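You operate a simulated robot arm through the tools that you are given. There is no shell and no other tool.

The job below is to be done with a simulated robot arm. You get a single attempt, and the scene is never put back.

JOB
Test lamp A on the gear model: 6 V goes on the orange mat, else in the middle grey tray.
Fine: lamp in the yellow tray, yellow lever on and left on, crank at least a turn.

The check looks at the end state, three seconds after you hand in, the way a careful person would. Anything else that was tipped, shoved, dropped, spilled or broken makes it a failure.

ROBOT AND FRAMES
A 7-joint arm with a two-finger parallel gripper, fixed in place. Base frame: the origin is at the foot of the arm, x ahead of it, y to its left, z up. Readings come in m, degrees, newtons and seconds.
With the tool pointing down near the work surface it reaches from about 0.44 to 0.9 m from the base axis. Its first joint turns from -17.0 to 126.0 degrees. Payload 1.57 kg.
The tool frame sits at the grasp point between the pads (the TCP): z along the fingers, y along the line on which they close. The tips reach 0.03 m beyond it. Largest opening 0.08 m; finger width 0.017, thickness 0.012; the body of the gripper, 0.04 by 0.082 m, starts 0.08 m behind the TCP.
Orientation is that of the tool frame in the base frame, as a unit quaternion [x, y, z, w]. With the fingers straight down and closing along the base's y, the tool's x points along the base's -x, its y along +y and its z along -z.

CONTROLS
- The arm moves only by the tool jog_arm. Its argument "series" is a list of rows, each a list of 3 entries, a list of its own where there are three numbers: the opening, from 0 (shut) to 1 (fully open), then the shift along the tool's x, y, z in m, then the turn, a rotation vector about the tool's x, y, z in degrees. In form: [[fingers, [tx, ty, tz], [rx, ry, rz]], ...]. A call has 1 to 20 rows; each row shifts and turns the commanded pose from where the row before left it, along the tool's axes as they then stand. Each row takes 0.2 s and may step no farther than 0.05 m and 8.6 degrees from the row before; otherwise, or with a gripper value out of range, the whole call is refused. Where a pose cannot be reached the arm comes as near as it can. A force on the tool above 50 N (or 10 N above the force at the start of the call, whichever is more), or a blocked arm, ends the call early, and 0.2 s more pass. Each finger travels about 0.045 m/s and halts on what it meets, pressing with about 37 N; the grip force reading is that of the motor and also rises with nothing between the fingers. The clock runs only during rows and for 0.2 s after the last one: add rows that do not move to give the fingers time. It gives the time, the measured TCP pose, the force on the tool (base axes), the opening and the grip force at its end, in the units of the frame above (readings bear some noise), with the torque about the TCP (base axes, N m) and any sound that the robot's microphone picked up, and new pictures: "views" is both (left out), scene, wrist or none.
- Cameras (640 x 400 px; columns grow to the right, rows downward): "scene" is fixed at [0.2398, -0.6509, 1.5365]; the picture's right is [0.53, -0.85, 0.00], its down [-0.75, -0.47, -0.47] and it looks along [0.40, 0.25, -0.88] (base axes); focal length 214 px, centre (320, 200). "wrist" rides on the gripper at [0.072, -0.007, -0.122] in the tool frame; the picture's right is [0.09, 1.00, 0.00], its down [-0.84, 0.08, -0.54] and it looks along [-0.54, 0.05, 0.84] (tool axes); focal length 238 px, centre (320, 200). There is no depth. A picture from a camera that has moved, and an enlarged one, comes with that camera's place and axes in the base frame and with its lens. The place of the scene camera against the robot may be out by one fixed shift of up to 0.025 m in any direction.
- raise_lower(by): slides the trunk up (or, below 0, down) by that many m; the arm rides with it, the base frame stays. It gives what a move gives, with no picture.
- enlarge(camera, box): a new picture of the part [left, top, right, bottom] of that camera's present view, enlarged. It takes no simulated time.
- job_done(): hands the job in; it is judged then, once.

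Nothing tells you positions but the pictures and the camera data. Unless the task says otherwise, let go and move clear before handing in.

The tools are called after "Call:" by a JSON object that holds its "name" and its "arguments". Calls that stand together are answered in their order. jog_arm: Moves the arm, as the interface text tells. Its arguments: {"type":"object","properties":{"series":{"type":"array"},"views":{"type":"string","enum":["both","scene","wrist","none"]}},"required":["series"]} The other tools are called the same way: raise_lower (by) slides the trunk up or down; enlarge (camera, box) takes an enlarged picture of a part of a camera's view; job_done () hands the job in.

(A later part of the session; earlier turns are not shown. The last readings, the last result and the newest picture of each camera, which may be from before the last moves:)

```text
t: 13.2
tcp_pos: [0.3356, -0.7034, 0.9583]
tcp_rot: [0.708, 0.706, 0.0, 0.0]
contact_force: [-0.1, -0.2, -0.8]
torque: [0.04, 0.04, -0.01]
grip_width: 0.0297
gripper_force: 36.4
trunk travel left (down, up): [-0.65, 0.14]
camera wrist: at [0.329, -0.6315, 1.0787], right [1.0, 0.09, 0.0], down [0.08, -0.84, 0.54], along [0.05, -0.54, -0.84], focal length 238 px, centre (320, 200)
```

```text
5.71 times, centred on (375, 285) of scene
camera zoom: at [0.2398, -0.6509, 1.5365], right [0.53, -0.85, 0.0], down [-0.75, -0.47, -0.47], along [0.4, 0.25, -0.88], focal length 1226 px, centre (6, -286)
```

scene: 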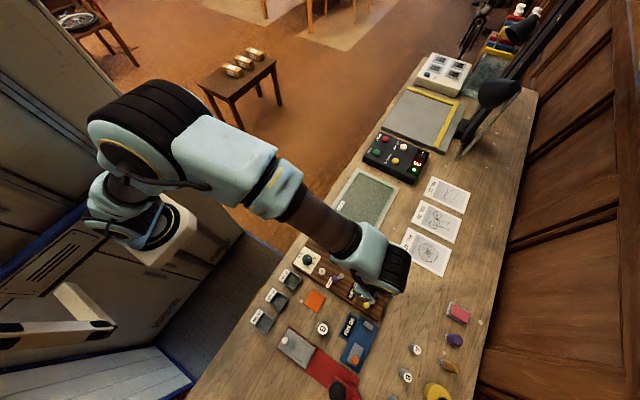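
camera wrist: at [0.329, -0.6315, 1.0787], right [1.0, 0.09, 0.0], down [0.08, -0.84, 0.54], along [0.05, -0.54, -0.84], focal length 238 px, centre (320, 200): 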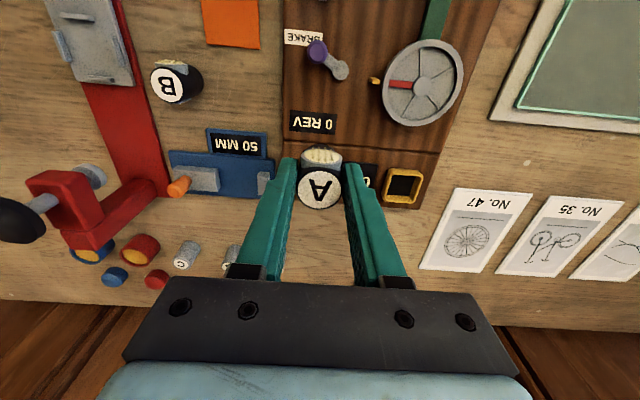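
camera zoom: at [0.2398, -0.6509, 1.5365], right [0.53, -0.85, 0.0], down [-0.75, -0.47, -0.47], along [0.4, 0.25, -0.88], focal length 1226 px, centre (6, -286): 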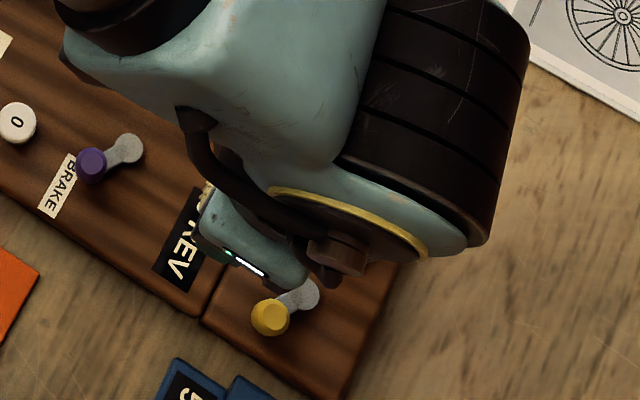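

The tray's inner opening is about 35 mm square centred near (0.438, −0.762), rim around z 0.84, floor about 0.824. I'll move the lamp to above it at a safe height and check the alignment.

Call:
{"name": "jog_arm", "arguments": {"series": [[0.3, [-0.0195, 0.0342, 0], [0, 0, 0]], [0.3, [-0.0195, 0.0342, 0], [0, 0, 0]], [0.3, [-0.0194, 0.0343, 0.01], [0, 0, 0]], [0.3, [0, 0, 0.008], [0, 0, 0]], [0.3, [0, 0, 0], [0, 0, 0]]]}}

Call:
{"name": "enlarge", "arguments": {"camera": "wrist", "box": [270, 110, 370, 210]}}

Call:
{"name": "enlarge", "arguments": {"camera": "wrist", "box": [130, 60, 330, 200]}}

```text
t: 14.4
tcp_pos: [0.4376, -0.763, 0.9419]
tcp_rot: [0.707, 0.707, 0.0, 0.001]
contact_force: [-0.6, -0.1, -0.8]
torque: [-0.02, -0.01, 0.0]
grip_width: 0.0295
gripper_force: 36.7
trunk travel left (down, up): [-0.65, 0.14]
camera wrist: at [0.4308, -0.6892, 1.0636], right [1.0, 0.09, 0.0], down [0.08, -0.84, 0.54], along [0.05, -0.54, -0.84], focal length 238 px, centre (320, 200)
```

scene: 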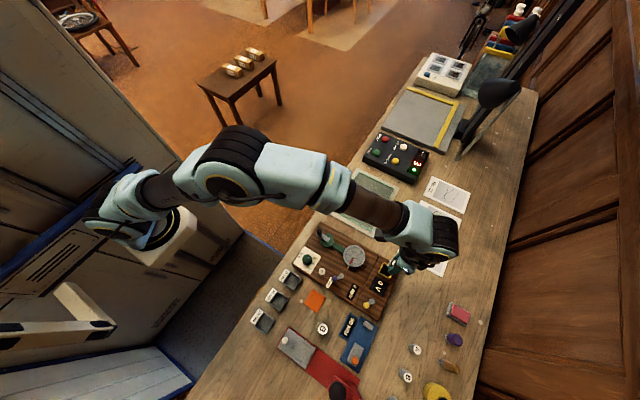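
wrist: 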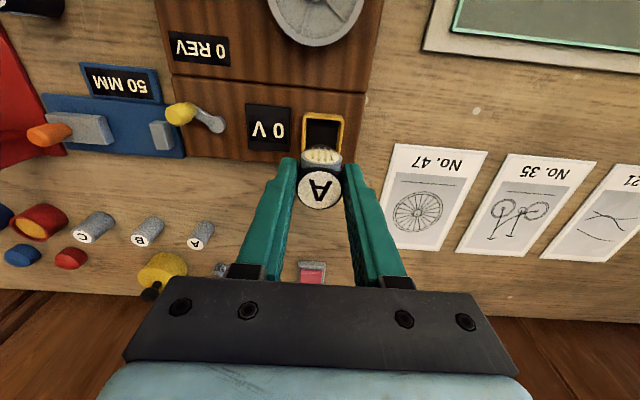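

```text
4.00 times, centred on (320, 160) of wrist
camera zoom: at [0.4308, -0.6892, 1.0636], right [1.0, 0.09, 0.0], down [0.08, -0.84, 0.54], along [0.05, -0.54, -0.84], focal length 953 px, centre (320, 360)
```

zoom: 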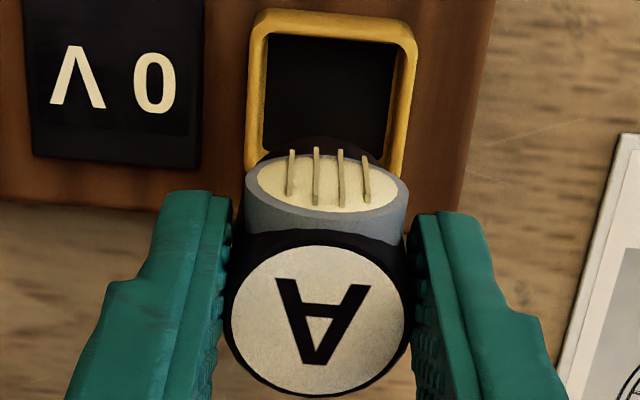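

```text
2.86 times, centred on (230, 130) of wrist
camera zoom: at [0.4308, -0.6892, 1.0636], right [1.0, 0.09, 0.0], down [0.08, -0.84, 0.54], along [0.05, -0.54, -0.84], focal length 681 px, centre (577, 400)
```

zoom: 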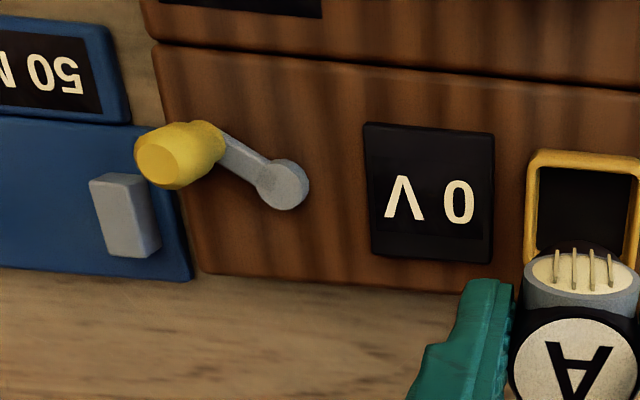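

The tray centre refines to about (0.4393, −0.763), with only a few millimetres of clearance around the lamp. I'll nudge x by 1.7 mm and lower until the lamp bottom is about 1 cm above the rim, then check.

Call:
{"name": "jog_arm", "arguments": {"series": [[0.3, [0, 0.0017, 0.014], [0, 0, 0]], [0.3, [0, 0, 0.014], [0, 0, 0]], [0.3, [0, 0, 0.012], [0, 0, 0]], [0.3, [0, 0, 0], [0, 0, 0]]]}}

Call:
{"name": "enlarge", "arguments": {"camera": "wrist", "box": [280, 110, 360, 190]}}

Call:
{"name": "enlarge", "arguments": {"camera": "scene", "box": [350, 240, 420, 310]}}

```text
t: 15.4
tcp_pos: [0.439, -0.7629, 0.9022]
tcp_rot: [0.707, 0.707, 0.0, 0.0]
contact_force: [0.0, 0.6, -1.1]
torque: [-0.04, 0.0, 0.01]
grip_width: 0.0295
gripper_force: 36.7
trunk travel left (down, up): [-0.65, 0.14]
camera wrist: at [0.4324, -0.6889, 1.0228], right [1.0, 0.09, 0.0], down [0.08, -0.84, 0.54], along [0.05, -0.54, -0.84], focal length 238 px, centre (320, 200)
```

scene: 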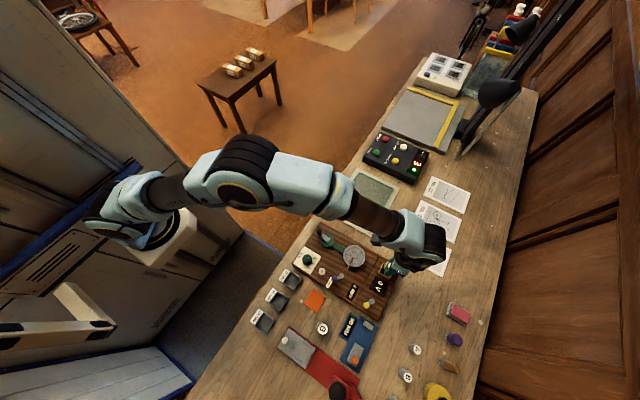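
wrist: 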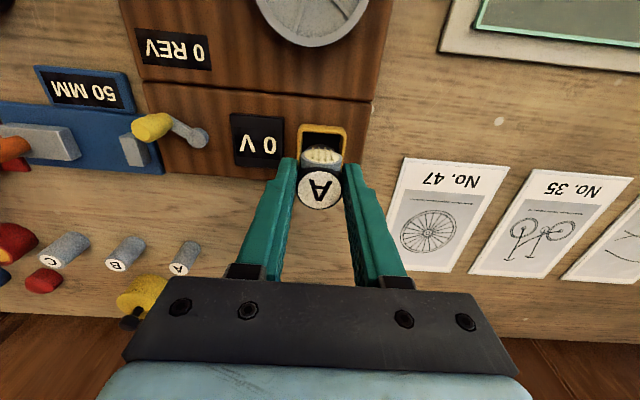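

```text
5.00 times, centred on (320, 150) of wrist
camera zoom: at [0.4324, -0.6889, 1.0228], right [1.0, 0.09, 0.0], down [0.08, -0.84, 0.54], along [0.05, -0.54, -0.84], focal length 1192 px, centre (320, 450)
```

zoom: 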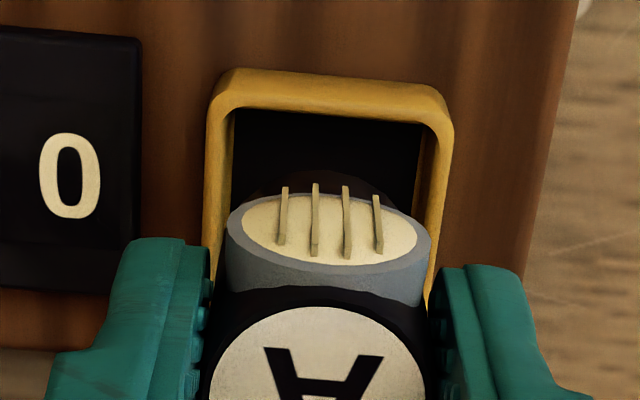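

```text
5.71 times, centred on (385, 275) of scene
camera zoom: at [0.2398, -0.6509, 1.5365], right [0.53, -0.85, 0.0], down [-0.75, -0.47, -0.47], along [0.4, 0.25, -0.88], focal length 1226 px, centre (-51, -229)
```

zoom: 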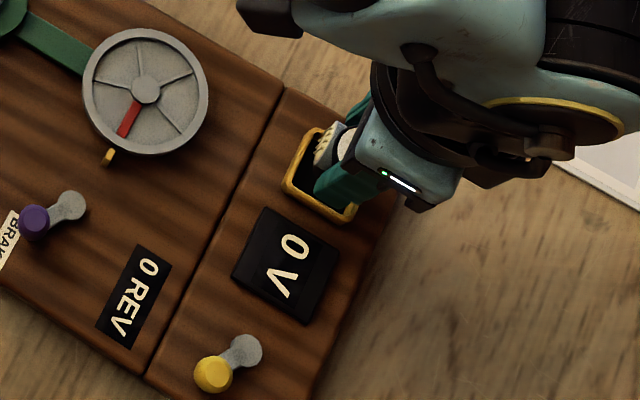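

The lamp's lower front edge is visible just above the tray, about 1–1.5 mm left (−x) of the tray's centre line. I'll zoom harder on the rim to judge the clearance before lowering.

Call:
{"name": "enlarge", "arguments": {"camera": "wrist", "box": [294, 118, 326, 150]}}

Call:
{"name": "enlarge", "arguments": {"camera": "wrist", "box": [322, 118, 354, 150]}}

```text
12.50 times, centred on (310, 134) of wrist
camera zoom: at [0.4324, -0.6889, 1.0228], right [1.0, 0.09, 0.0], down [0.08, -0.84, 0.54], along [0.05, -0.54, -0.84], focal length 2979 px, centre (445, 1025)
```

zoom: 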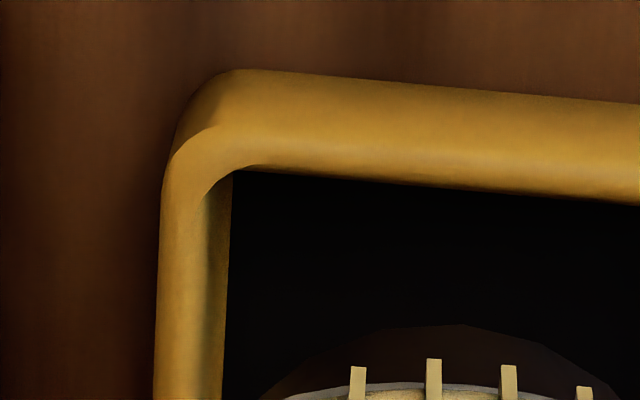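

```text
12.50 times, centred on (338, 134) of wrist
camera zoom: at [0.4324, -0.6889, 1.0228], right [1.0, 0.09, 0.0], down [0.08, -0.84, 0.54], along [0.05, -0.54, -0.84], focal length 2979 px, centre (95, 1025)
```

zoom: 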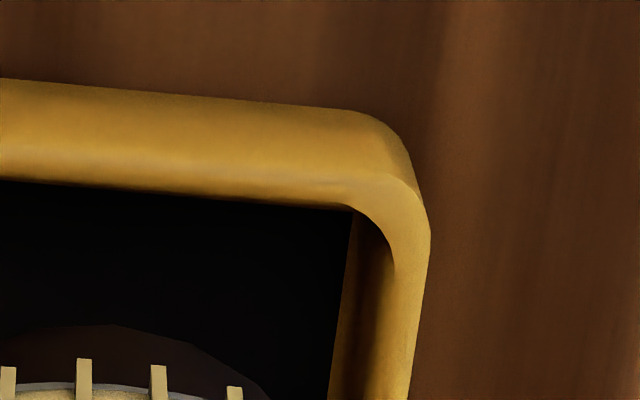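

The inner opening is ~34.5 mm, centred about 0.8 mm to +x and 0.7 mm to −y of where the lamp hangs. I'll correct that and lower into the tray in small steps while watching the force.

Call:
{"name": "jog_arm", "arguments": {"series": [[0.3, [-0.0007, 0.0008, 0], [0, 0, 0]], [0.3, [0, 0, 0.008], [0, 0, 0]], [0.3, [0, 0, 0.007], [0, 0, 0]], [0.3, [0, 0, 0.005], [0, 0, 0]], [0.3, [0, 0, 0], [0, 0, 0]]], "views": "wrist"}}

Call:
{"name": "enlarge", "arguments": {"camera": "wrist", "box": [280, 110, 360, 190]}}

```text
t: 16.6
tcp_pos: [0.44, -0.7624, 0.8813]
tcp_rot: [0.707, 0.707, 0.0, 0.0]
contact_force: [0.0, 0.3, -1.1]
torque: [-0.03, 0.03, -0.01]
grip_width: 0.0294
gripper_force: 37.1
trunk travel left (down, up): [-0.65, 0.14]
camera wrist: at [0.4333, -0.6898, 1.0027], right [1.0, 0.09, 0.0], down [0.08, -0.84, 0.54], along [0.05, -0.54, -0.84], focal length 238 px, centre (320, 200)
```

wrist: 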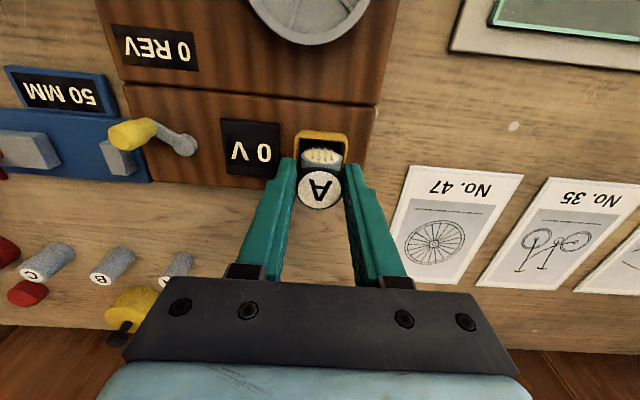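

```text
5.00 times, centred on (320, 150) of wrist
camera zoom: at [0.4333, -0.6898, 1.0027], right [1.0, 0.09, 0.0], down [0.08, -0.84, 0.54], along [0.05, -0.54, -0.84], focal length 1192 px, centre (320, 450)
```

zoom: 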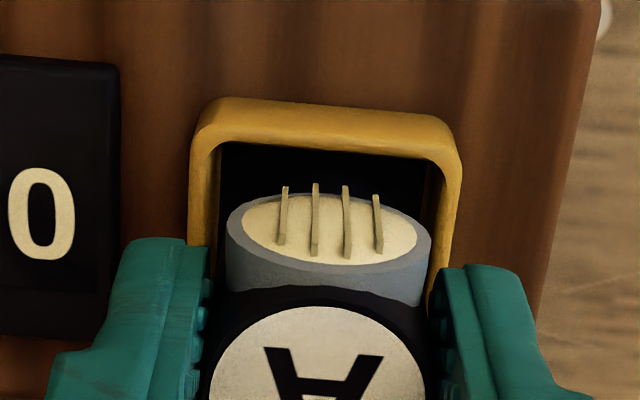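

No contact so far and the lamp is entering the tray opening. I continue downward in 2–3 mm steps.

Call:
{"name": "jog_arm", "arguments": {"series": [[0.3, [0, 0, 0.003], [0, 0, 0]], [0.3, [0, 0, 0.002], [0, 0, 0]], [0.3, [0, 0, 0], [0, 0, 0]]], "views": "wrist"}}

Call:
{"name": "enlarge", "arguments": {"camera": "wrist", "box": [280, 110, 360, 190]}}

```text
t: 17.4
tcp_pos: [0.4389, -0.7632, 0.877]
tcp_rot: [0.707, 0.707, 0.0, -0.001]
contact_force: [0.1, 1.8, -0.4]
torque: [0.05, 0.02, -0.01]
grip_width: 0.0294
gripper_force: 36.8
trunk travel left (down, up): [-0.65, 0.14]
camera wrist: at [0.4329, -0.6899, 0.9979], right [1.0, 0.09, 0.0], down [0.08, -0.84, 0.54], along [0.05, -0.54, -0.84], focal length 238 px, centre (320, 200)
```

wrist: 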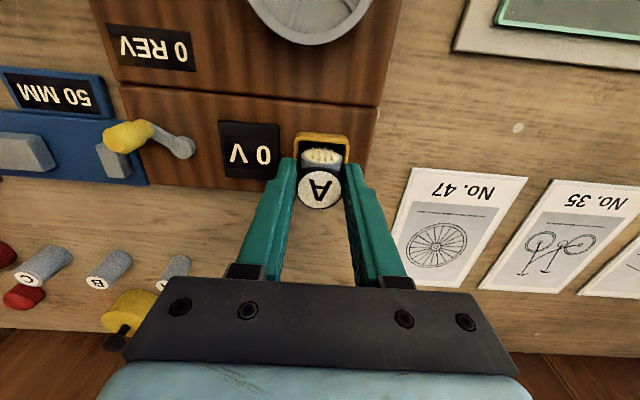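

```text
5.00 times, centred on (320, 150) of wrist
camera zoom: at [0.4329, -0.6899, 0.9979], right [1.0, 0.09, 0.0], down [0.08, -0.84, 0.54], along [0.05, -0.54, -0.84], focal length 1192 px, centre (320, 450)
```

zoom: 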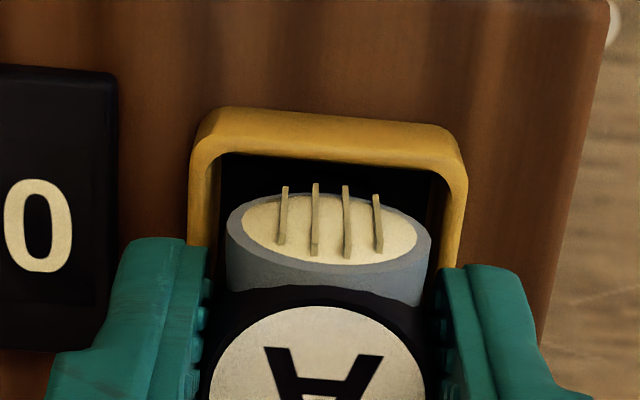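

Still no load, lamp below the rim. Two more millimetre-scale steps down.

Call:
{"name": "jog_arm", "arguments": {"series": [[0.3, [0, 0, 0.002], [0, 0, 0]], [0.3, [0, 0, 0.002], [0, 0, 0]], [0.3, [0, 0, 0], [0, 0, 0]]], "views": "wrist"}}

Call:
{"name": "enlarge", "arguments": {"camera": "wrist", "box": [280, 110, 360, 190]}}

```text
t: 18.2
tcp_pos: [0.4391, -0.7623, 0.8732]
tcp_rot: [0.707, 0.707, 0.0, 0.001]
contact_force: [0.1, 4.4, 11.1]
torque: [0.14, 0.02, 0.01]
grip_width: 0.0297
gripper_force: 37.4
trunk travel left (down, up): [-0.65, 0.14]
camera wrist: at [0.4328, -0.6896, 0.9951], right [1.0, 0.09, 0.0], down [0.08, -0.84, 0.54], along [0.05, -0.54, -0.84], focal length 238 px, centre (320, 200)
```

wrist: 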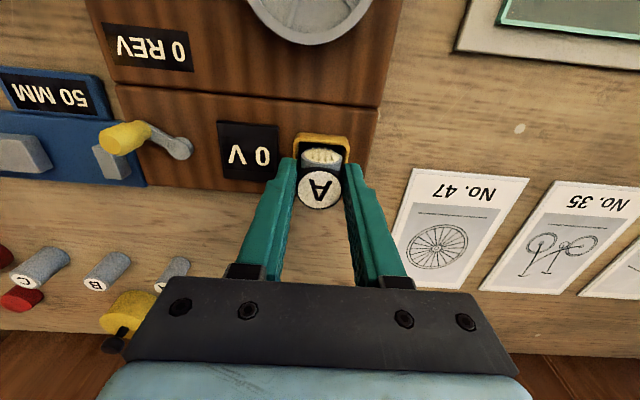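

```text
5.00 times, centred on (320, 150) of wrist
camera zoom: at [0.4328, -0.6896, 0.9951], right [1.0, 0.09, 0.0], down [0.08, -0.84, 0.54], along [0.05, -0.54, -0.84], focal length 1192 px, centre (320, 450)
```

zoom: 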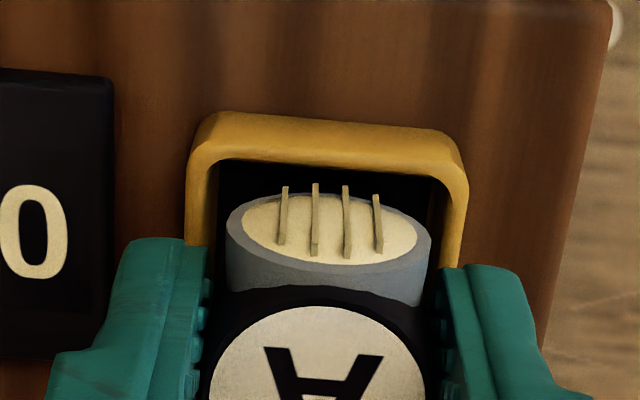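

The force reads 11 N upward at TCP z = 0.873, which matches the lamp's base reaching the tray floor (≈0.822). I'll open modestly and back off straight up.

Call:
{"name": "jog_arm", "arguments": {"series": [[0.5, [0, 0, 0], [0, 0, 0]], [0.5, [0, 0, 0], [0, 0, 0]], [0.5, [0, 0, -0.01], [0, 0, 0]], [0.5, [0, 0, -0.02], [0, 0, 0]], [0.5, [0, 0, -0.03], [0, 0, 0]], [0.5, [0, 0, -0.03], [0, 0, 0]], [0.5, [0, 0, 0], [0, 0, 0]]]}}

Call:
{"name": "enlarge", "arguments": {"camera": "wrist", "box": [260, 60, 380, 180]}}

Call:
{"name": "enlarge", "arguments": {"camera": "wrist", "box": [110, 60, 310, 190]}}

Call:
{"name": "enlarge", "arguments": {"camera": "scene", "box": [300, 215, 410, 325]}}

```text
t: 19.8
tcp_pos: [0.4391, -0.7652, 0.964]
tcp_rot: [0.707, 0.707, 0.0, 0.0]
contact_force: [0.3, 0.2, 0.8]
torque: [0.01, 0.02, 0.0]
grip_width: 0.04
gripper_force: 0.1
trunk travel left (down, up): [-0.65, 0.14]
camera wrist: at [0.4329, -0.6915, 1.0845], right [1.0, 0.09, 0.0], down [0.08, -0.84, 0.54], along [0.05, -0.54, -0.84], focal length 238 px, centre (320, 200)
```

scene: 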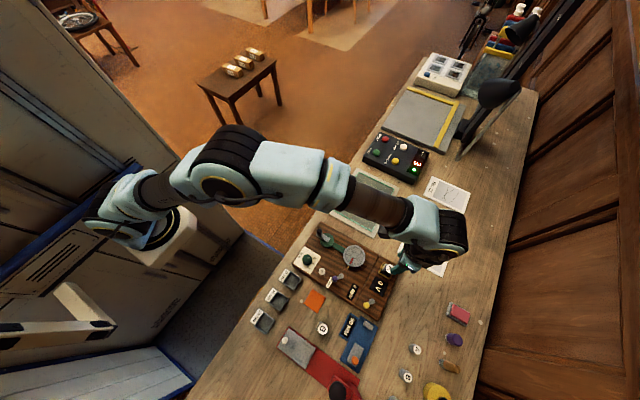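
wrist: 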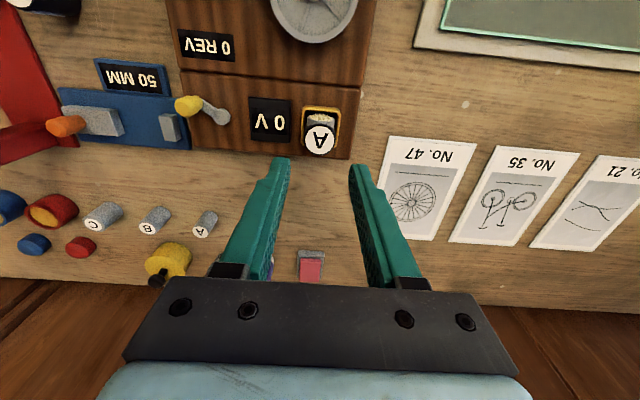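

```text
3.33 times, centred on (320, 120) of wrist
camera zoom: at [0.4329, -0.6915, 1.0845], right [1.0, 0.09, 0.0], down [0.08, -0.84, 0.54], along [0.05, -0.54, -0.84], focal length 794 px, centre (320, 467)
```

zoom: 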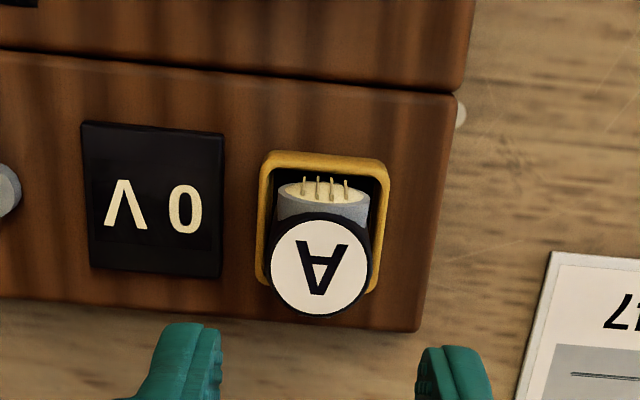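

```text
3.08 times, centred on (210, 125) of wrist
camera zoom: at [0.4329, -0.6915, 1.0845], right [1.0, 0.09, 0.0], down [0.08, -0.84, 0.54], along [0.05, -0.54, -0.84], focal length 733 px, centre (658, 431)
```

zoom: 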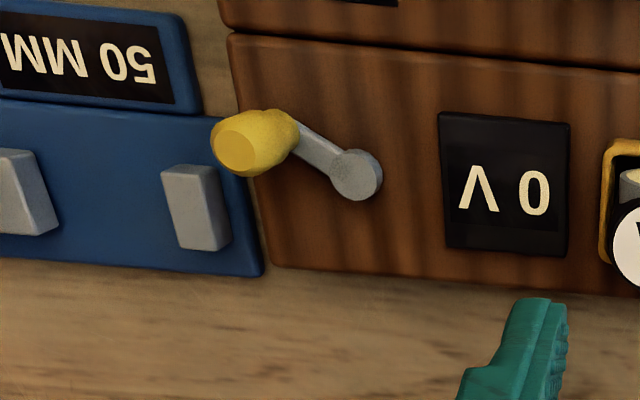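

```text
3.64 times, centred on (355, 270) of scene
camera zoom: at [0.2398, -0.6509, 1.5365], right [0.53, -0.85, 0.0], down [-0.75, -0.47, -0.47], along [0.4, 0.25, -0.88], focal length 780 px, centre (193, -54)
```

zoom: 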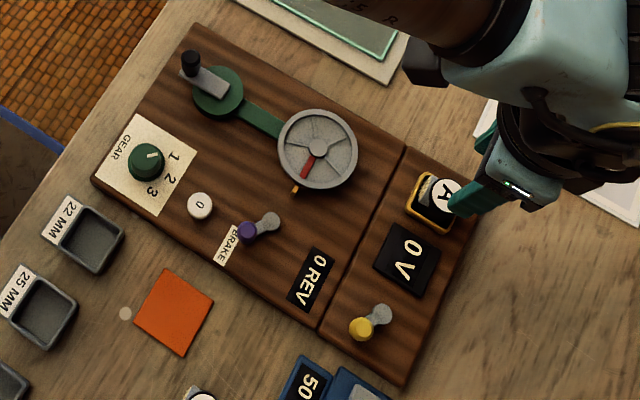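

Lamp A now stands in the yellow tray. Next is the yellow lever (pivot near (0.338, −0.760), knob at about (0.318, −0.748)); I'll move above it for a closer look before pushing.

Call:
{"name": "jog_arm", "arguments": {"series": [[0.5, [0.005, -0.0397, 0.0], [0, 0, 0]], [0.5, [0.005, -0.0397, 0.004], [0, 0, 0]], [0.5, [0.005, -0.0396, 0.01], [0, 0, 0]], [0.5, [0, 0, 0.01], [0, 0, 0]], [0.5, [0, 0, 0], [0, 0, 0]]]}}

Call:
{"name": "enlarge", "arguments": {"camera": "wrist", "box": [260, 80, 380, 180]}}

Call:
{"name": "enlarge", "arguments": {"camera": "wrist", "box": [260, 0, 460, 120]}}

```text
t: 21.0
tcp_pos: [0.3193, -0.7501, 0.9399]
tcp_rot: [0.707, 0.707, 0.0, 0.0]
contact_force: [0.6, 0.1, -0.5]
torque: [-0.01, -0.01, 0.01]
grip_width: 0.0401
gripper_force: 0.0
trunk travel left (down, up): [-0.65, 0.14]
camera wrist: at [0.3127, -0.6768, 1.0612], right [1.0, 0.09, 0.0], down [0.08, -0.84, 0.54], along [0.05, -0.54, -0.84], focal length 238 px, centre (320, 200)
```

scene: 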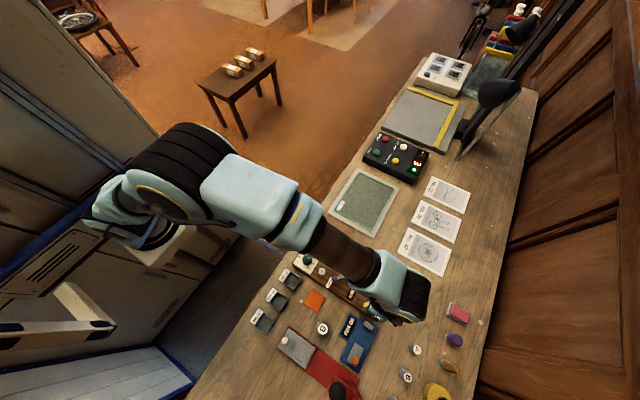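
wrist: 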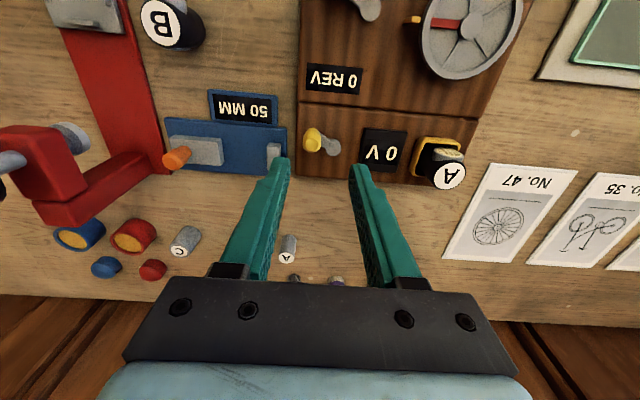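

```text
4.00 times, centred on (320, 130) of wrist
camera zoom: at [0.3127, -0.6768, 1.0612], right [1.0, 0.09, 0.0], down [0.08, -0.84, 0.54], along [0.05, -0.54, -0.84], focal length 953 px, centre (320, 480)
```

zoom: 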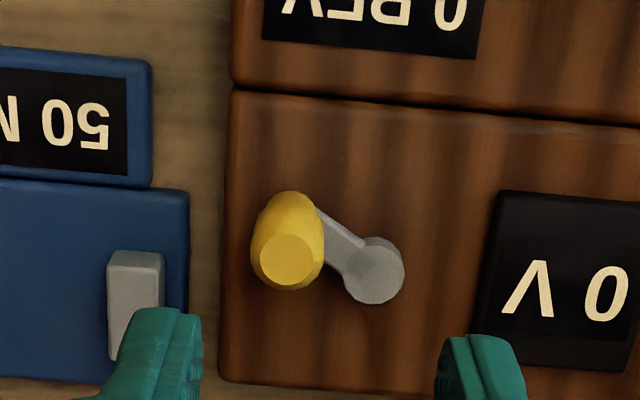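

```text
3.20 times, centred on (360, 60) of wrist
camera zoom: at [0.3127, -0.6768, 1.0612], right [1.0, 0.09, 0.0], down [0.08, -0.84, 0.54], along [0.05, -0.54, -0.84], focal length 763 px, centre (192, 648)
```

zoom: 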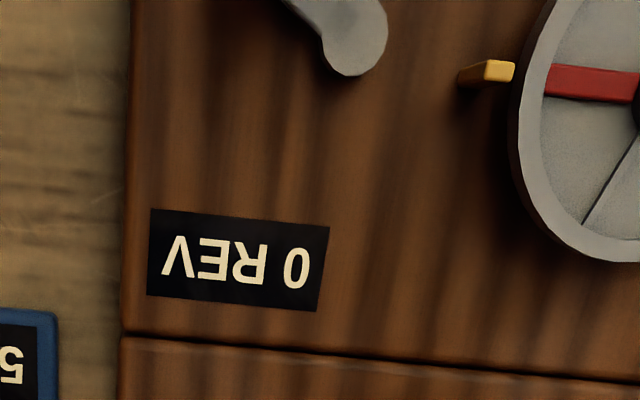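

The lever is a flat arm on a pivot at (0.334, −0.762) with an upright knob at (0.312, −0.7505), top z ≈ 0.856, resting about 30° to the +y side. I'll close the fingers, come down on the knob's +y side, and get ready to push it toward −y.

Call:
{"name": "jog_arm", "arguments": {"series": [[0, [0.0221, -0.0073, 0], [0, 0, 0]], [0, [0, 0, 0], [0, 0, 0]], [0, [0, 0, 0.018], [0, 0, 0]], [0, [0, 0, 0.018], [0, 0, 0]], [0, [0, 0, 0.018], [0, 0, 0]], [0, [0, 0, 0.016], [0, 0, 0]], [0, [0, 0, 0], [0, 0, 0]]]}}

Call:
{"name": "enlarge", "arguments": {"camera": "wrist", "box": [250, 110, 390, 220]}}

Call:
{"name": "enlarge", "arguments": {"camera": "scene", "box": [330, 250, 420, 330]}}

```text
t: 22.6
tcp_pos: [0.3145, -0.7269, 0.8684]
tcp_rot: [0.707, 0.707, -0.001, 0.0]
contact_force: [0.6, -0.6, 0.6]
torque: [-0.02, -0.01, -0.03]
grip_width: 0.0
gripper_force: 21.6
trunk travel left (down, up): [-0.65, 0.14]
camera wrist: at [0.3074, -0.6528, 0.9895], right [1.0, 0.09, 0.0], down [0.08, -0.84, 0.54], along [0.05, -0.54, -0.84], focal length 238 px, centre (320, 200)
```

scene: 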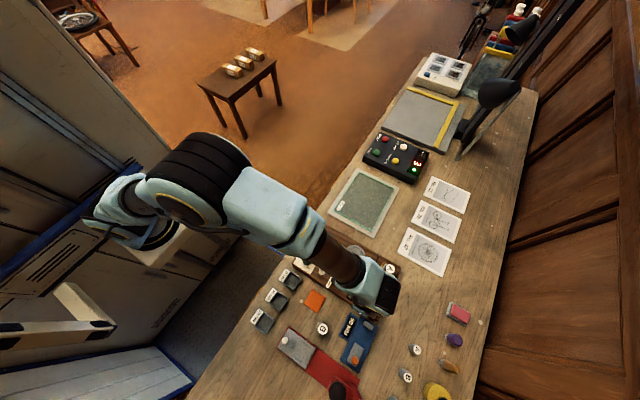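
wrist: 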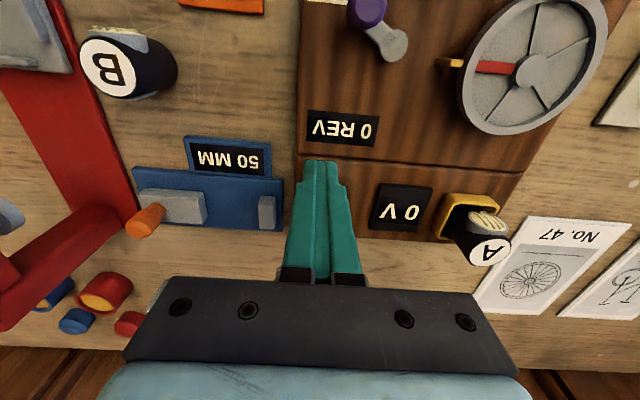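

```text
3.64 times, centred on (320, 165) of wrist
camera zoom: at [0.3074, -0.6528, 0.9895], right [1.0, 0.09, 0.0], down [0.08, -0.84, 0.54], along [0.05, -0.54, -0.84], focal length 867 px, centre (320, 327)
```

zoom: 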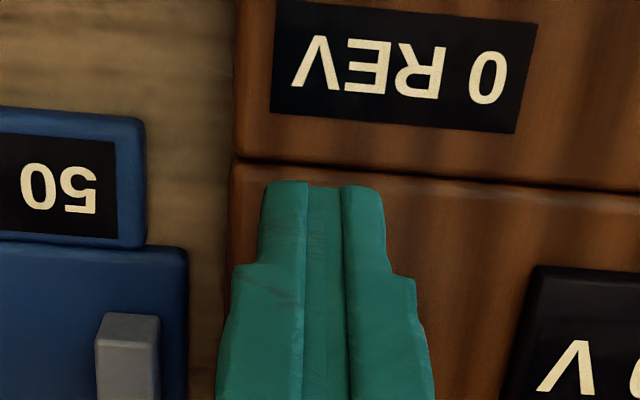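

```text
5.00 times, centred on (375, 290) of scene
camera zoom: at [0.2398, -0.6509, 1.5365], right [0.53, -0.85, 0.0], down [-0.75, -0.47, -0.47], along [0.4, 0.25, -0.88], focal length 1072 px, centre (45, -250)
```

zoom: 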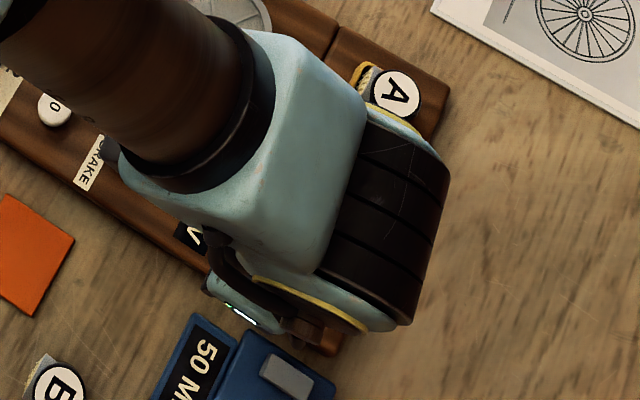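

The closed fingers are beside the knob with no contact. I'll push toward −y in small steps and watch the force.

Call:
{"name": "jog_arm", "arguments": {"series": [[0, [-0.004, 0, 0], [0, 0, 0]], [0, [-0.004, 0, 0], [0, 0, 0]], [0, [-0.004, 0, 0], [0, 0, 0]], [0, [-0.004, 0, 0], [0, 0, 0]]], "views": "wrist"}}

```text
t: 23.6
tcp_pos: [0.3145, -0.7428, 0.8697]
tcp_rot: [0.707, 0.707, 0.0, 0.0]
contact_force: [0.9, 0.3, -0.7]
torque: [-0.02, 0.0, 0.03]
grip_width: 0.0002
gripper_force: 21.9
trunk travel left (down, up): [-0.65, 0.14]
camera wrist: at [0.3067, -0.6693, 0.9902], right [1.0, 0.09, 0.0], down [0.08, -0.84, 0.54], along [0.05, -0.54, -0.84], focal length 238 px, centre (320, 200)
```

wrist: 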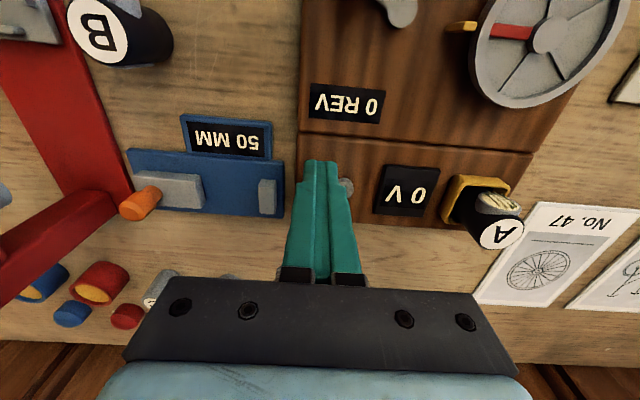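

Little resistance so far. I continue the push to about y = −0.758 and then check.

Call:
{"name": "jog_arm", "arguments": {"series": [[0, [-0.004, 0, 0], [0, 0, 0]], [0, [-0.004, 0, 0], [0, 0, 0]], [0, [-0.004, 0, 0], [0, 0, 0]], [0, [-0.003, 0, 0], [0, 0, 0]], [0, [0, 0, 0], [0, 0, 0]]], "views": "wrist"}}

Call:
{"name": "enlarge", "arguments": {"camera": "wrist", "box": [250, 100, 450, 220]}}

```text
t: 24.8
tcp_pos: [0.3122, -0.7568, 0.8695]
tcp_rot: [0.707, 0.707, 0.001, 0.0]
contact_force: [0.0, 0.7, -0.2]
torque: [-0.01, -0.01, 0.02]
grip_width: 0.0001
gripper_force: 21.0
trunk travel left (down, up): [-0.65, 0.14]
camera wrist: at [0.3063, -0.6842, 0.9902], right [1.0, 0.09, 0.0], down [0.08, -0.84, 0.54], along [0.05, -0.54, -0.84], focal length 238 px, centre (320, 200)
```

wrist: 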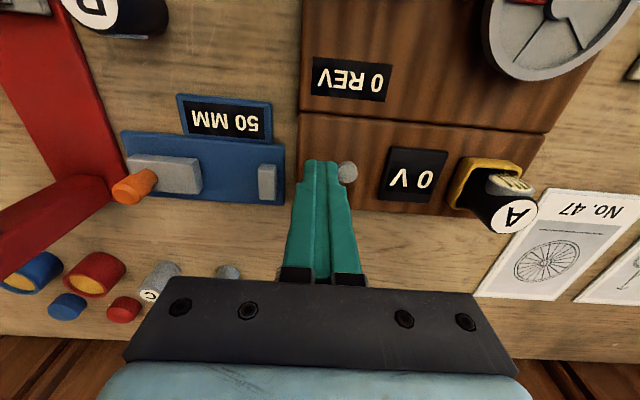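

```text
3.20 times, centred on (350, 160) of wrist
camera zoom: at [0.3063, -0.6842, 0.9902], right [1.0, 0.09, 0.0], down [0.08, -0.84, 0.54], along [0.05, -0.54, -0.84], focal length 763 px, centre (224, 328)
```

zoom: 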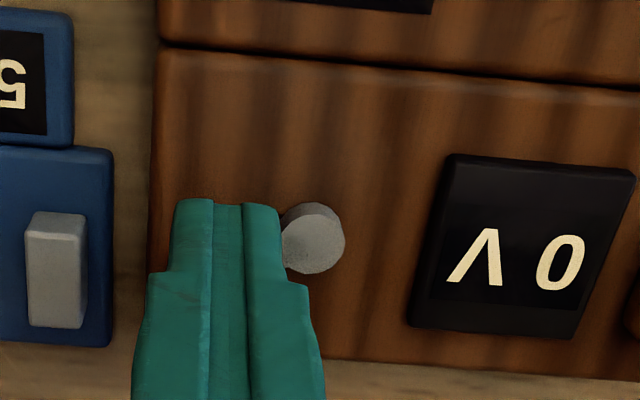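

The arm is now hidden behind the fingers, so it seems to have swung. I'll back off and lift to see the lever's new position.

Call:
{"name": "jog_arm", "arguments": {"series": [[0, [0.01, 0, 0], [0, 0, 0]], [0, [0.01, 0, -0.02], [0, 0, 0]], [0, [0, 0, -0.03], [0, 0, 0]], [0, [-0.02, 0, -0.03], [0, 0, 0]], [0, [0, 0, 0], [0, 0, 0]]], "views": "wrist"}}

Call:
{"name": "enlarge", "arguments": {"camera": "wrist", "box": [250, 60, 450, 180]}}

```text
t: 26.0
tcp_pos: [0.3133, -0.7584, 0.9507]
tcp_rot: [0.707, 0.707, 0.001, 0.0]
contact_force: [0.3, -0.4, 0.9]
torque: [0.01, -0.02, -0.01]
grip_width: 0.0
gripper_force: 21.2
trunk travel left (down, up): [-0.65, 0.14]
camera wrist: at [0.3069, -0.6849, 1.0698], right [1.0, 0.09, 0.0], down [0.08, -0.84, 0.54], along [0.05, -0.54, -0.84], focal length 238 px, centre (320, 200)
```

wrist: 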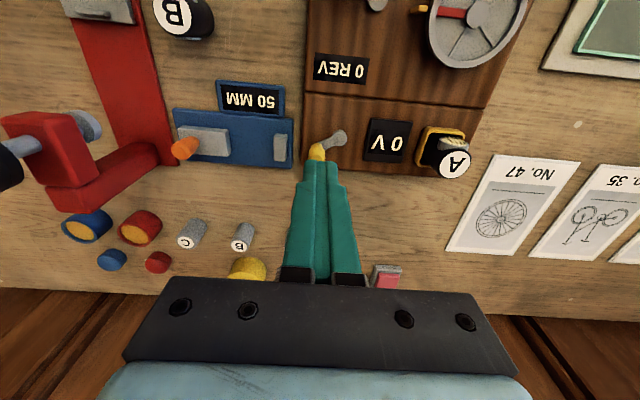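

```text
3.20 times, centred on (350, 120) of wrist
camera zoom: at [0.3069, -0.6849, 1.0698], right [1.0, 0.09, 0.0], down [0.08, -0.84, 0.54], along [0.05, -0.54, -0.84], focal length 763 px, centre (224, 456)
```

zoom: 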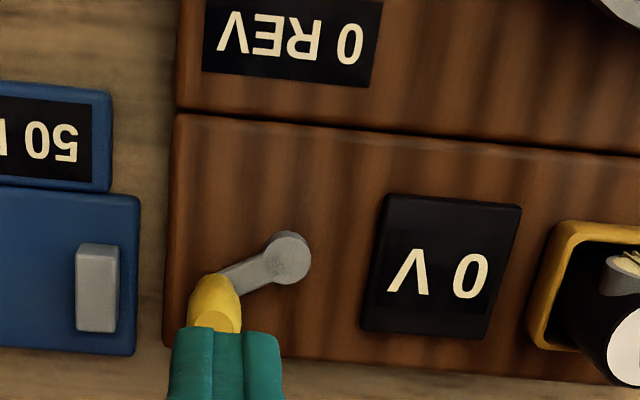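

The yellow lever has swung to the −y side (knob now at about (0.311, −0.7735)). I'll go back down behind it and press gently a few more millimetres to make sure it's fully at its stop.

Call:
{"name": "jog_arm", "arguments": {"series": [[0, [0.0094, -0.001, 0.015], [0, 0, 0]], [0, [0, 0, 0.022], [0, 0, 0]], [0, [0, 0, 0.022], [0, 0, 0]], [0, [0, 0, 0.022], [0, 0, 0]], [0, [0, 0, 0], [0, 0, 0]], [0, [-0.004, 0, 0], [0, 0, 0]], [0, [-0.004, 0, 0], [0, 0, 0]], [0, [-0.002, 0, 0], [0, 0, 0]], [0, [0, 0, 0], [0, 0, 0]]], "views": "wrist"}}

```text
t: 28.0
tcp_pos: [0.3125, -0.7581, 0.8695]
tcp_rot: [0.707, 0.707, 0.0, 0.0]
contact_force: [0.1, -0.3, -1.3]
torque: [0.02, 0.0, 0.0]
grip_width: 0.0
gripper_force: 21.5
trunk travel left (down, up): [-0.65, 0.14]
camera wrist: at [0.3056, -0.6854, 0.9898], right [1.0, 0.09, 0.0], down [0.08, -0.84, 0.54], along [0.05, -0.54, -0.84], focal length 238 px, centre (320, 200)
```

wrist: 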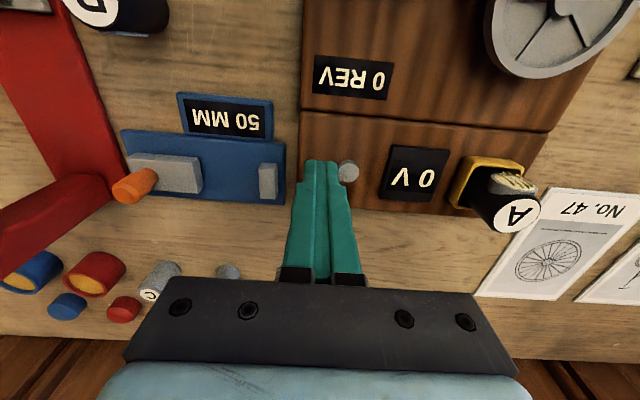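

Call:
{"name": "jog_arm", "arguments": {"series": [[0, [-0.002, 0, 0], [0, 0, 0]], [0, [-0.002, 0, 0], [0, 0, 0]], [0, [0, 0, 0], [0, 0, 0]]], "views": "none"}}

```text
t: 28.8
tcp_pos: [0.3122, -0.7603, 0.8695]
tcp_rot: [0.707, 0.707, 0.001, -0.001]
contact_force: [-1.5, 5.0, 1.3]
torque: [0.1, 0.04, -0.04]
grip_width: 0.0
gripper_force: 21.6
trunk travel left (down, up): [-0.65, 0.14]
```

A 5 N reaction has appeared at y ≈ −0.760. I'll press 2 mm more to see whether it's a firm stop.

Call:
{"name": "jog_arm", "arguments": {"series": [[0, [-0.002, 0, 0], [0, 0, 0]], [0, [0, 0, 0], [0, 0, 0]]], "views": "none"}}

```text
t: 29.4
tcp_pos: [0.3125, -0.7604, 0.8679]
tcp_rot: [0.707, 0.707, 0.001, -0.001]
contact_force: [-1.0, 22.4, 7.9]
torque: [0.37, 0.15, -0.01]
grip_width: 0.0
gripper_force: 21.3
trunk travel left (down, up): [-0.65, 0.14]
```

The force jumped to 22 N with no further motion, so the yellow lever is firmly at its end stop (on). I'll back off, lift, and move over toward the crank for a close view.

Call:
{"name": "jog_arm", "arguments": {"series": [[0, [0.008, 0, 0], [0, 0, 0]], [0, [0.008, 0, -0.01], [0, 0, 0]], [0, [0, 0, -0.035], [0, 0, 0]], [0, [0, 0, -0.037], [0, 0, 0]], [0.5, [0.044, 0.02, 0], [0, 0, 0]], [0.5, [0.044, 0.02, 0], [0, 0, 0]], [0.5, [0.044, 0.02, 0], [0, 0, 0]], [0.5, [0.044, 0.02, 0], [0, 0, 0]], [0.5, [0.03, 0.03, 0], [0, 0, 0]], [0.5, [0, 0, 0], [0, 0, 0]]]}}

Call:
{"name": "enlarge", "arguments": {"camera": "wrist", "box": [250, 60, 410, 180]}}

Call:
{"name": "enlarge", "arguments": {"camera": "scene", "box": [300, 215, 410, 325]}}

```text
t: 31.6
tcp_pos: [0.4261, -0.5426, 0.9501]
tcp_rot: [0.707, 0.707, 0.0, 0.001]
contact_force: [-0.2, 1.1, -0.5]
torque: [-0.03, -0.02, -0.01]
grip_width: 0.0403
gripper_force: 0.0
trunk travel left (down, up): [-0.65, 0.14]
camera wrist: at [0.4185, -0.4694, 1.0703], right [1.0, 0.09, 0.0], down [0.08, -0.84, 0.54], along [0.05, -0.54, -0.84], focal length 238 px, centre (320, 200)
```

scene: 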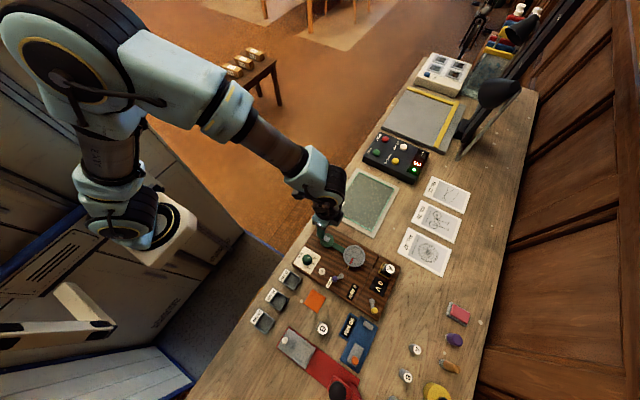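
wrist: 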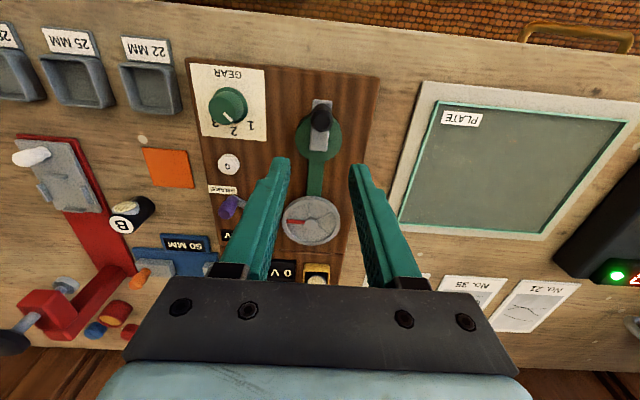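

```text
3.33 times, centred on (330, 120) of wrist
camera zoom: at [0.4185, -0.4694, 1.0703], right [1.0, 0.09, 0.0], down [0.08, -0.84, 0.54], along [0.05, -0.54, -0.84], focal length 794 px, centre (287, 467)
```

zoom: 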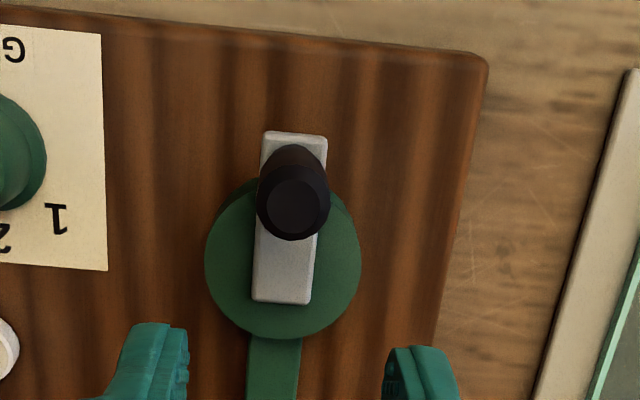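

```text
3.64 times, centred on (355, 270) of scene
camera zoom: at [0.2398, -0.6509, 1.5365], right [0.53, -0.85, 0.0], down [-0.75, -0.47, -0.47], along [0.4, 0.25, -0.88], focal length 780 px, centre (193, -54)
```

zoom: 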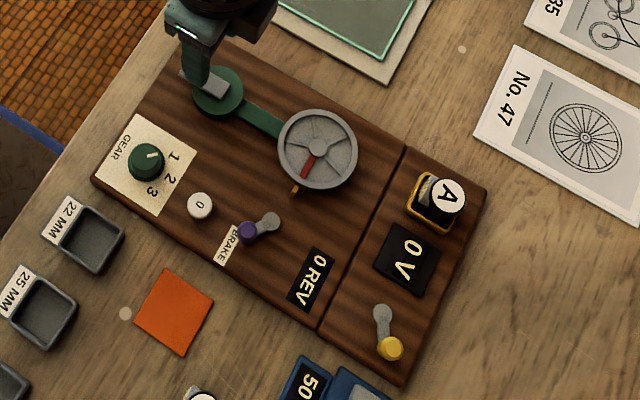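

The yellow lever is visibly switched over, and the crank is clear: handle at (0.424, −0.519), top z ≈ 0.880, crank centre about (0.4245, −0.549), so radius ≈ 30 mm. I'll position directly over the handle and check alignment.

Call:
{"name": "jog_arm", "arguments": {"series": [[0.5, [0.0236, -0.0017, 0.0], [0, 0, 0]], [0.5, [0, 0, 0.025], [0, 0, 0]], [0.5, [0, 0, 0], [0, 0, 0]]], "views": "wrist"}}

Call:
{"name": "enlarge", "arguments": {"camera": "wrist", "box": [250, 90, 390, 200]}}

```text
t: 32.4
tcp_pos: [0.4235, -0.5191, 0.9237]
tcp_rot: [0.707, 0.707, 0.0, 0.0]
contact_force: [-0.8, 0.2, 0.1]
torque: [0.01, 0.01, 0.05]
grip_width: 0.0399
gripper_force: 0.2
trunk travel left (down, up): [-0.65, 0.14]
camera wrist: at [0.4159, -0.4456, 1.0452], right [1.0, 0.09, 0.0], down [0.08, -0.84, 0.54], along [0.05, -0.54, -0.84], focal length 238 px, centre (320, 200)
```

wrist: 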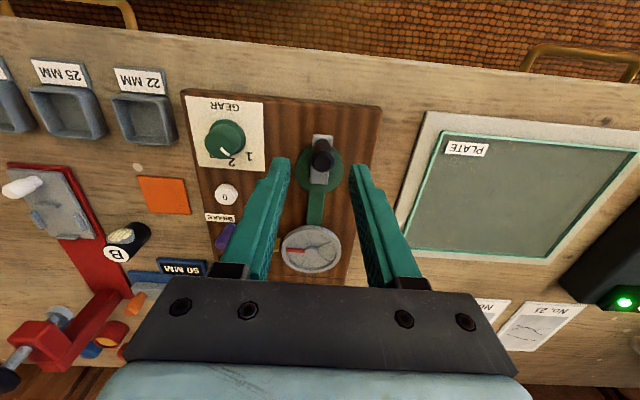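

```text
3.64 times, centred on (320, 145) of wrist
camera zoom: at [0.4159, -0.4456, 1.0452], right [1.0, 0.09, 0.0], down [0.08, -0.84, 0.54], along [0.05, -0.54, -0.84], focal length 867 px, centre (320, 400)
```

zoom: 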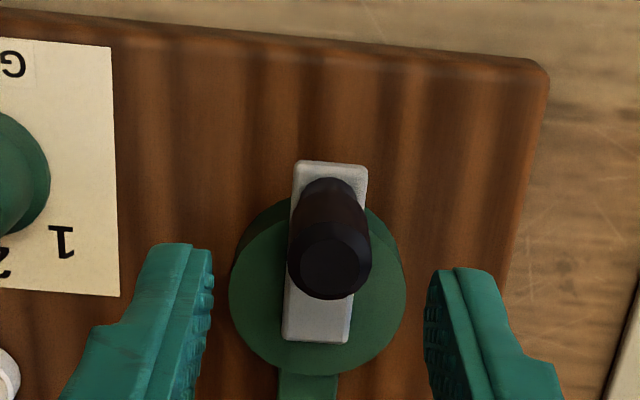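

The handle is about 2 mm toward +x of the finger centre. I'll correct that, lower over the handle to TCP z ≈ 0.879 (tips above the crank arm), and close on it.

Call:
{"name": "jog_arm", "arguments": {"series": [[0.5, [0, 0.0018, 0.015], [0, 0, 0]], [0.5, [0, 0, 0.015], [0, 0, 0]], [0.5, [0, 0, 0.014], [0, 0, 0]], [0.5, [0, 0, 0], [0, 0, 0]], [0.1, [0, 0, 0], [0, 0, 0]], [0.1, [0, 0, 0], [0, 0, 0]], [0.1, [0, 0, 0], [0, 0, 0]]]}}

Call:
{"name": "enlarge", "arguments": {"camera": "wrist", "box": [250, 90, 390, 200]}}

Call:
{"name": "enlarge", "arguments": {"camera": "scene", "box": [300, 215, 410, 325]}}

```text
t: 34.0
tcp_pos: [0.4225, -0.5178, 0.8811]
tcp_rot: [0.707, 0.707, 0.0, -0.001]
contact_force: [-0.5, 1.3, -0.7]
torque: [-0.06, 0.02, 0.01]
grip_width: 0.0173
gripper_force: 27.9
trunk travel left (down, up): [-0.65, 0.14]
camera wrist: at [0.4165, -0.4449, 1.002], right [1.0, 0.09, 0.0], down [0.08, -0.84, 0.54], along [0.05, -0.54, -0.84], focal length 238 px, centre (320, 200)
```

scene: 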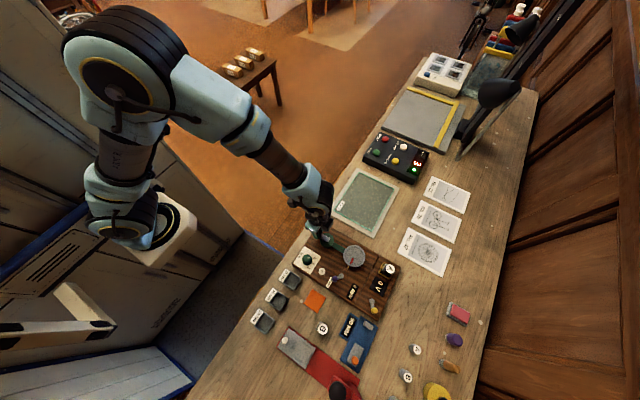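
wrist: 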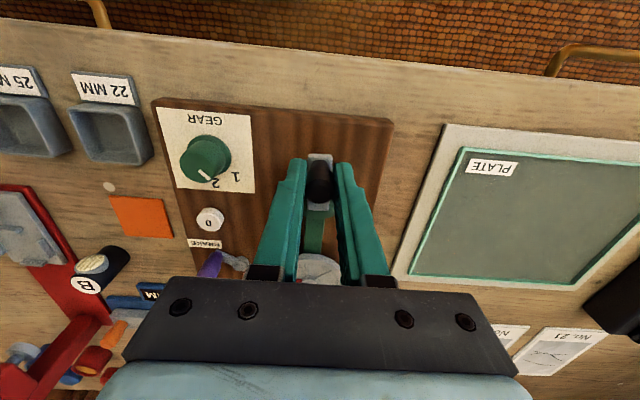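

```text
3.64 times, centred on (320, 145) of wrist
camera zoom: at [0.4165, -0.4449, 1.002], right [1.0, 0.09, 0.0], down [0.08, -0.84, 0.54], along [0.05, -0.54, -0.84], focal length 867 px, centre (320, 400)
```

zoom: 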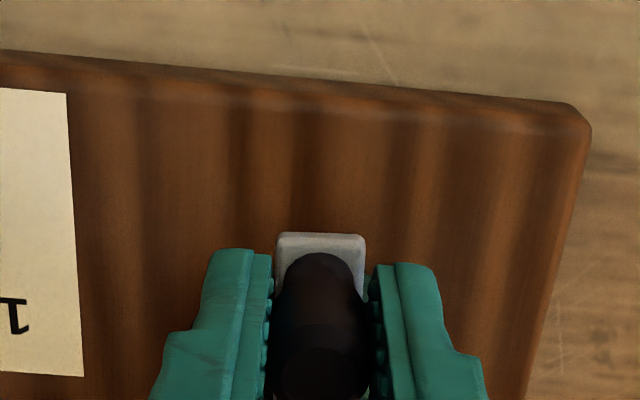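

```text
3.64 times, centred on (355, 270) of scene
camera zoom: at [0.2398, -0.6509, 1.5365], right [0.53, -0.85, 0.0], down [-0.75, -0.47, -0.47], along [0.4, 0.25, -0.88], focal length 780 px, centre (193, -54)
```

zoom: 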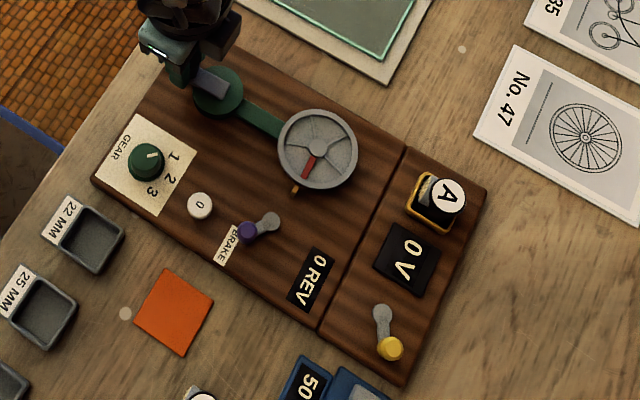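

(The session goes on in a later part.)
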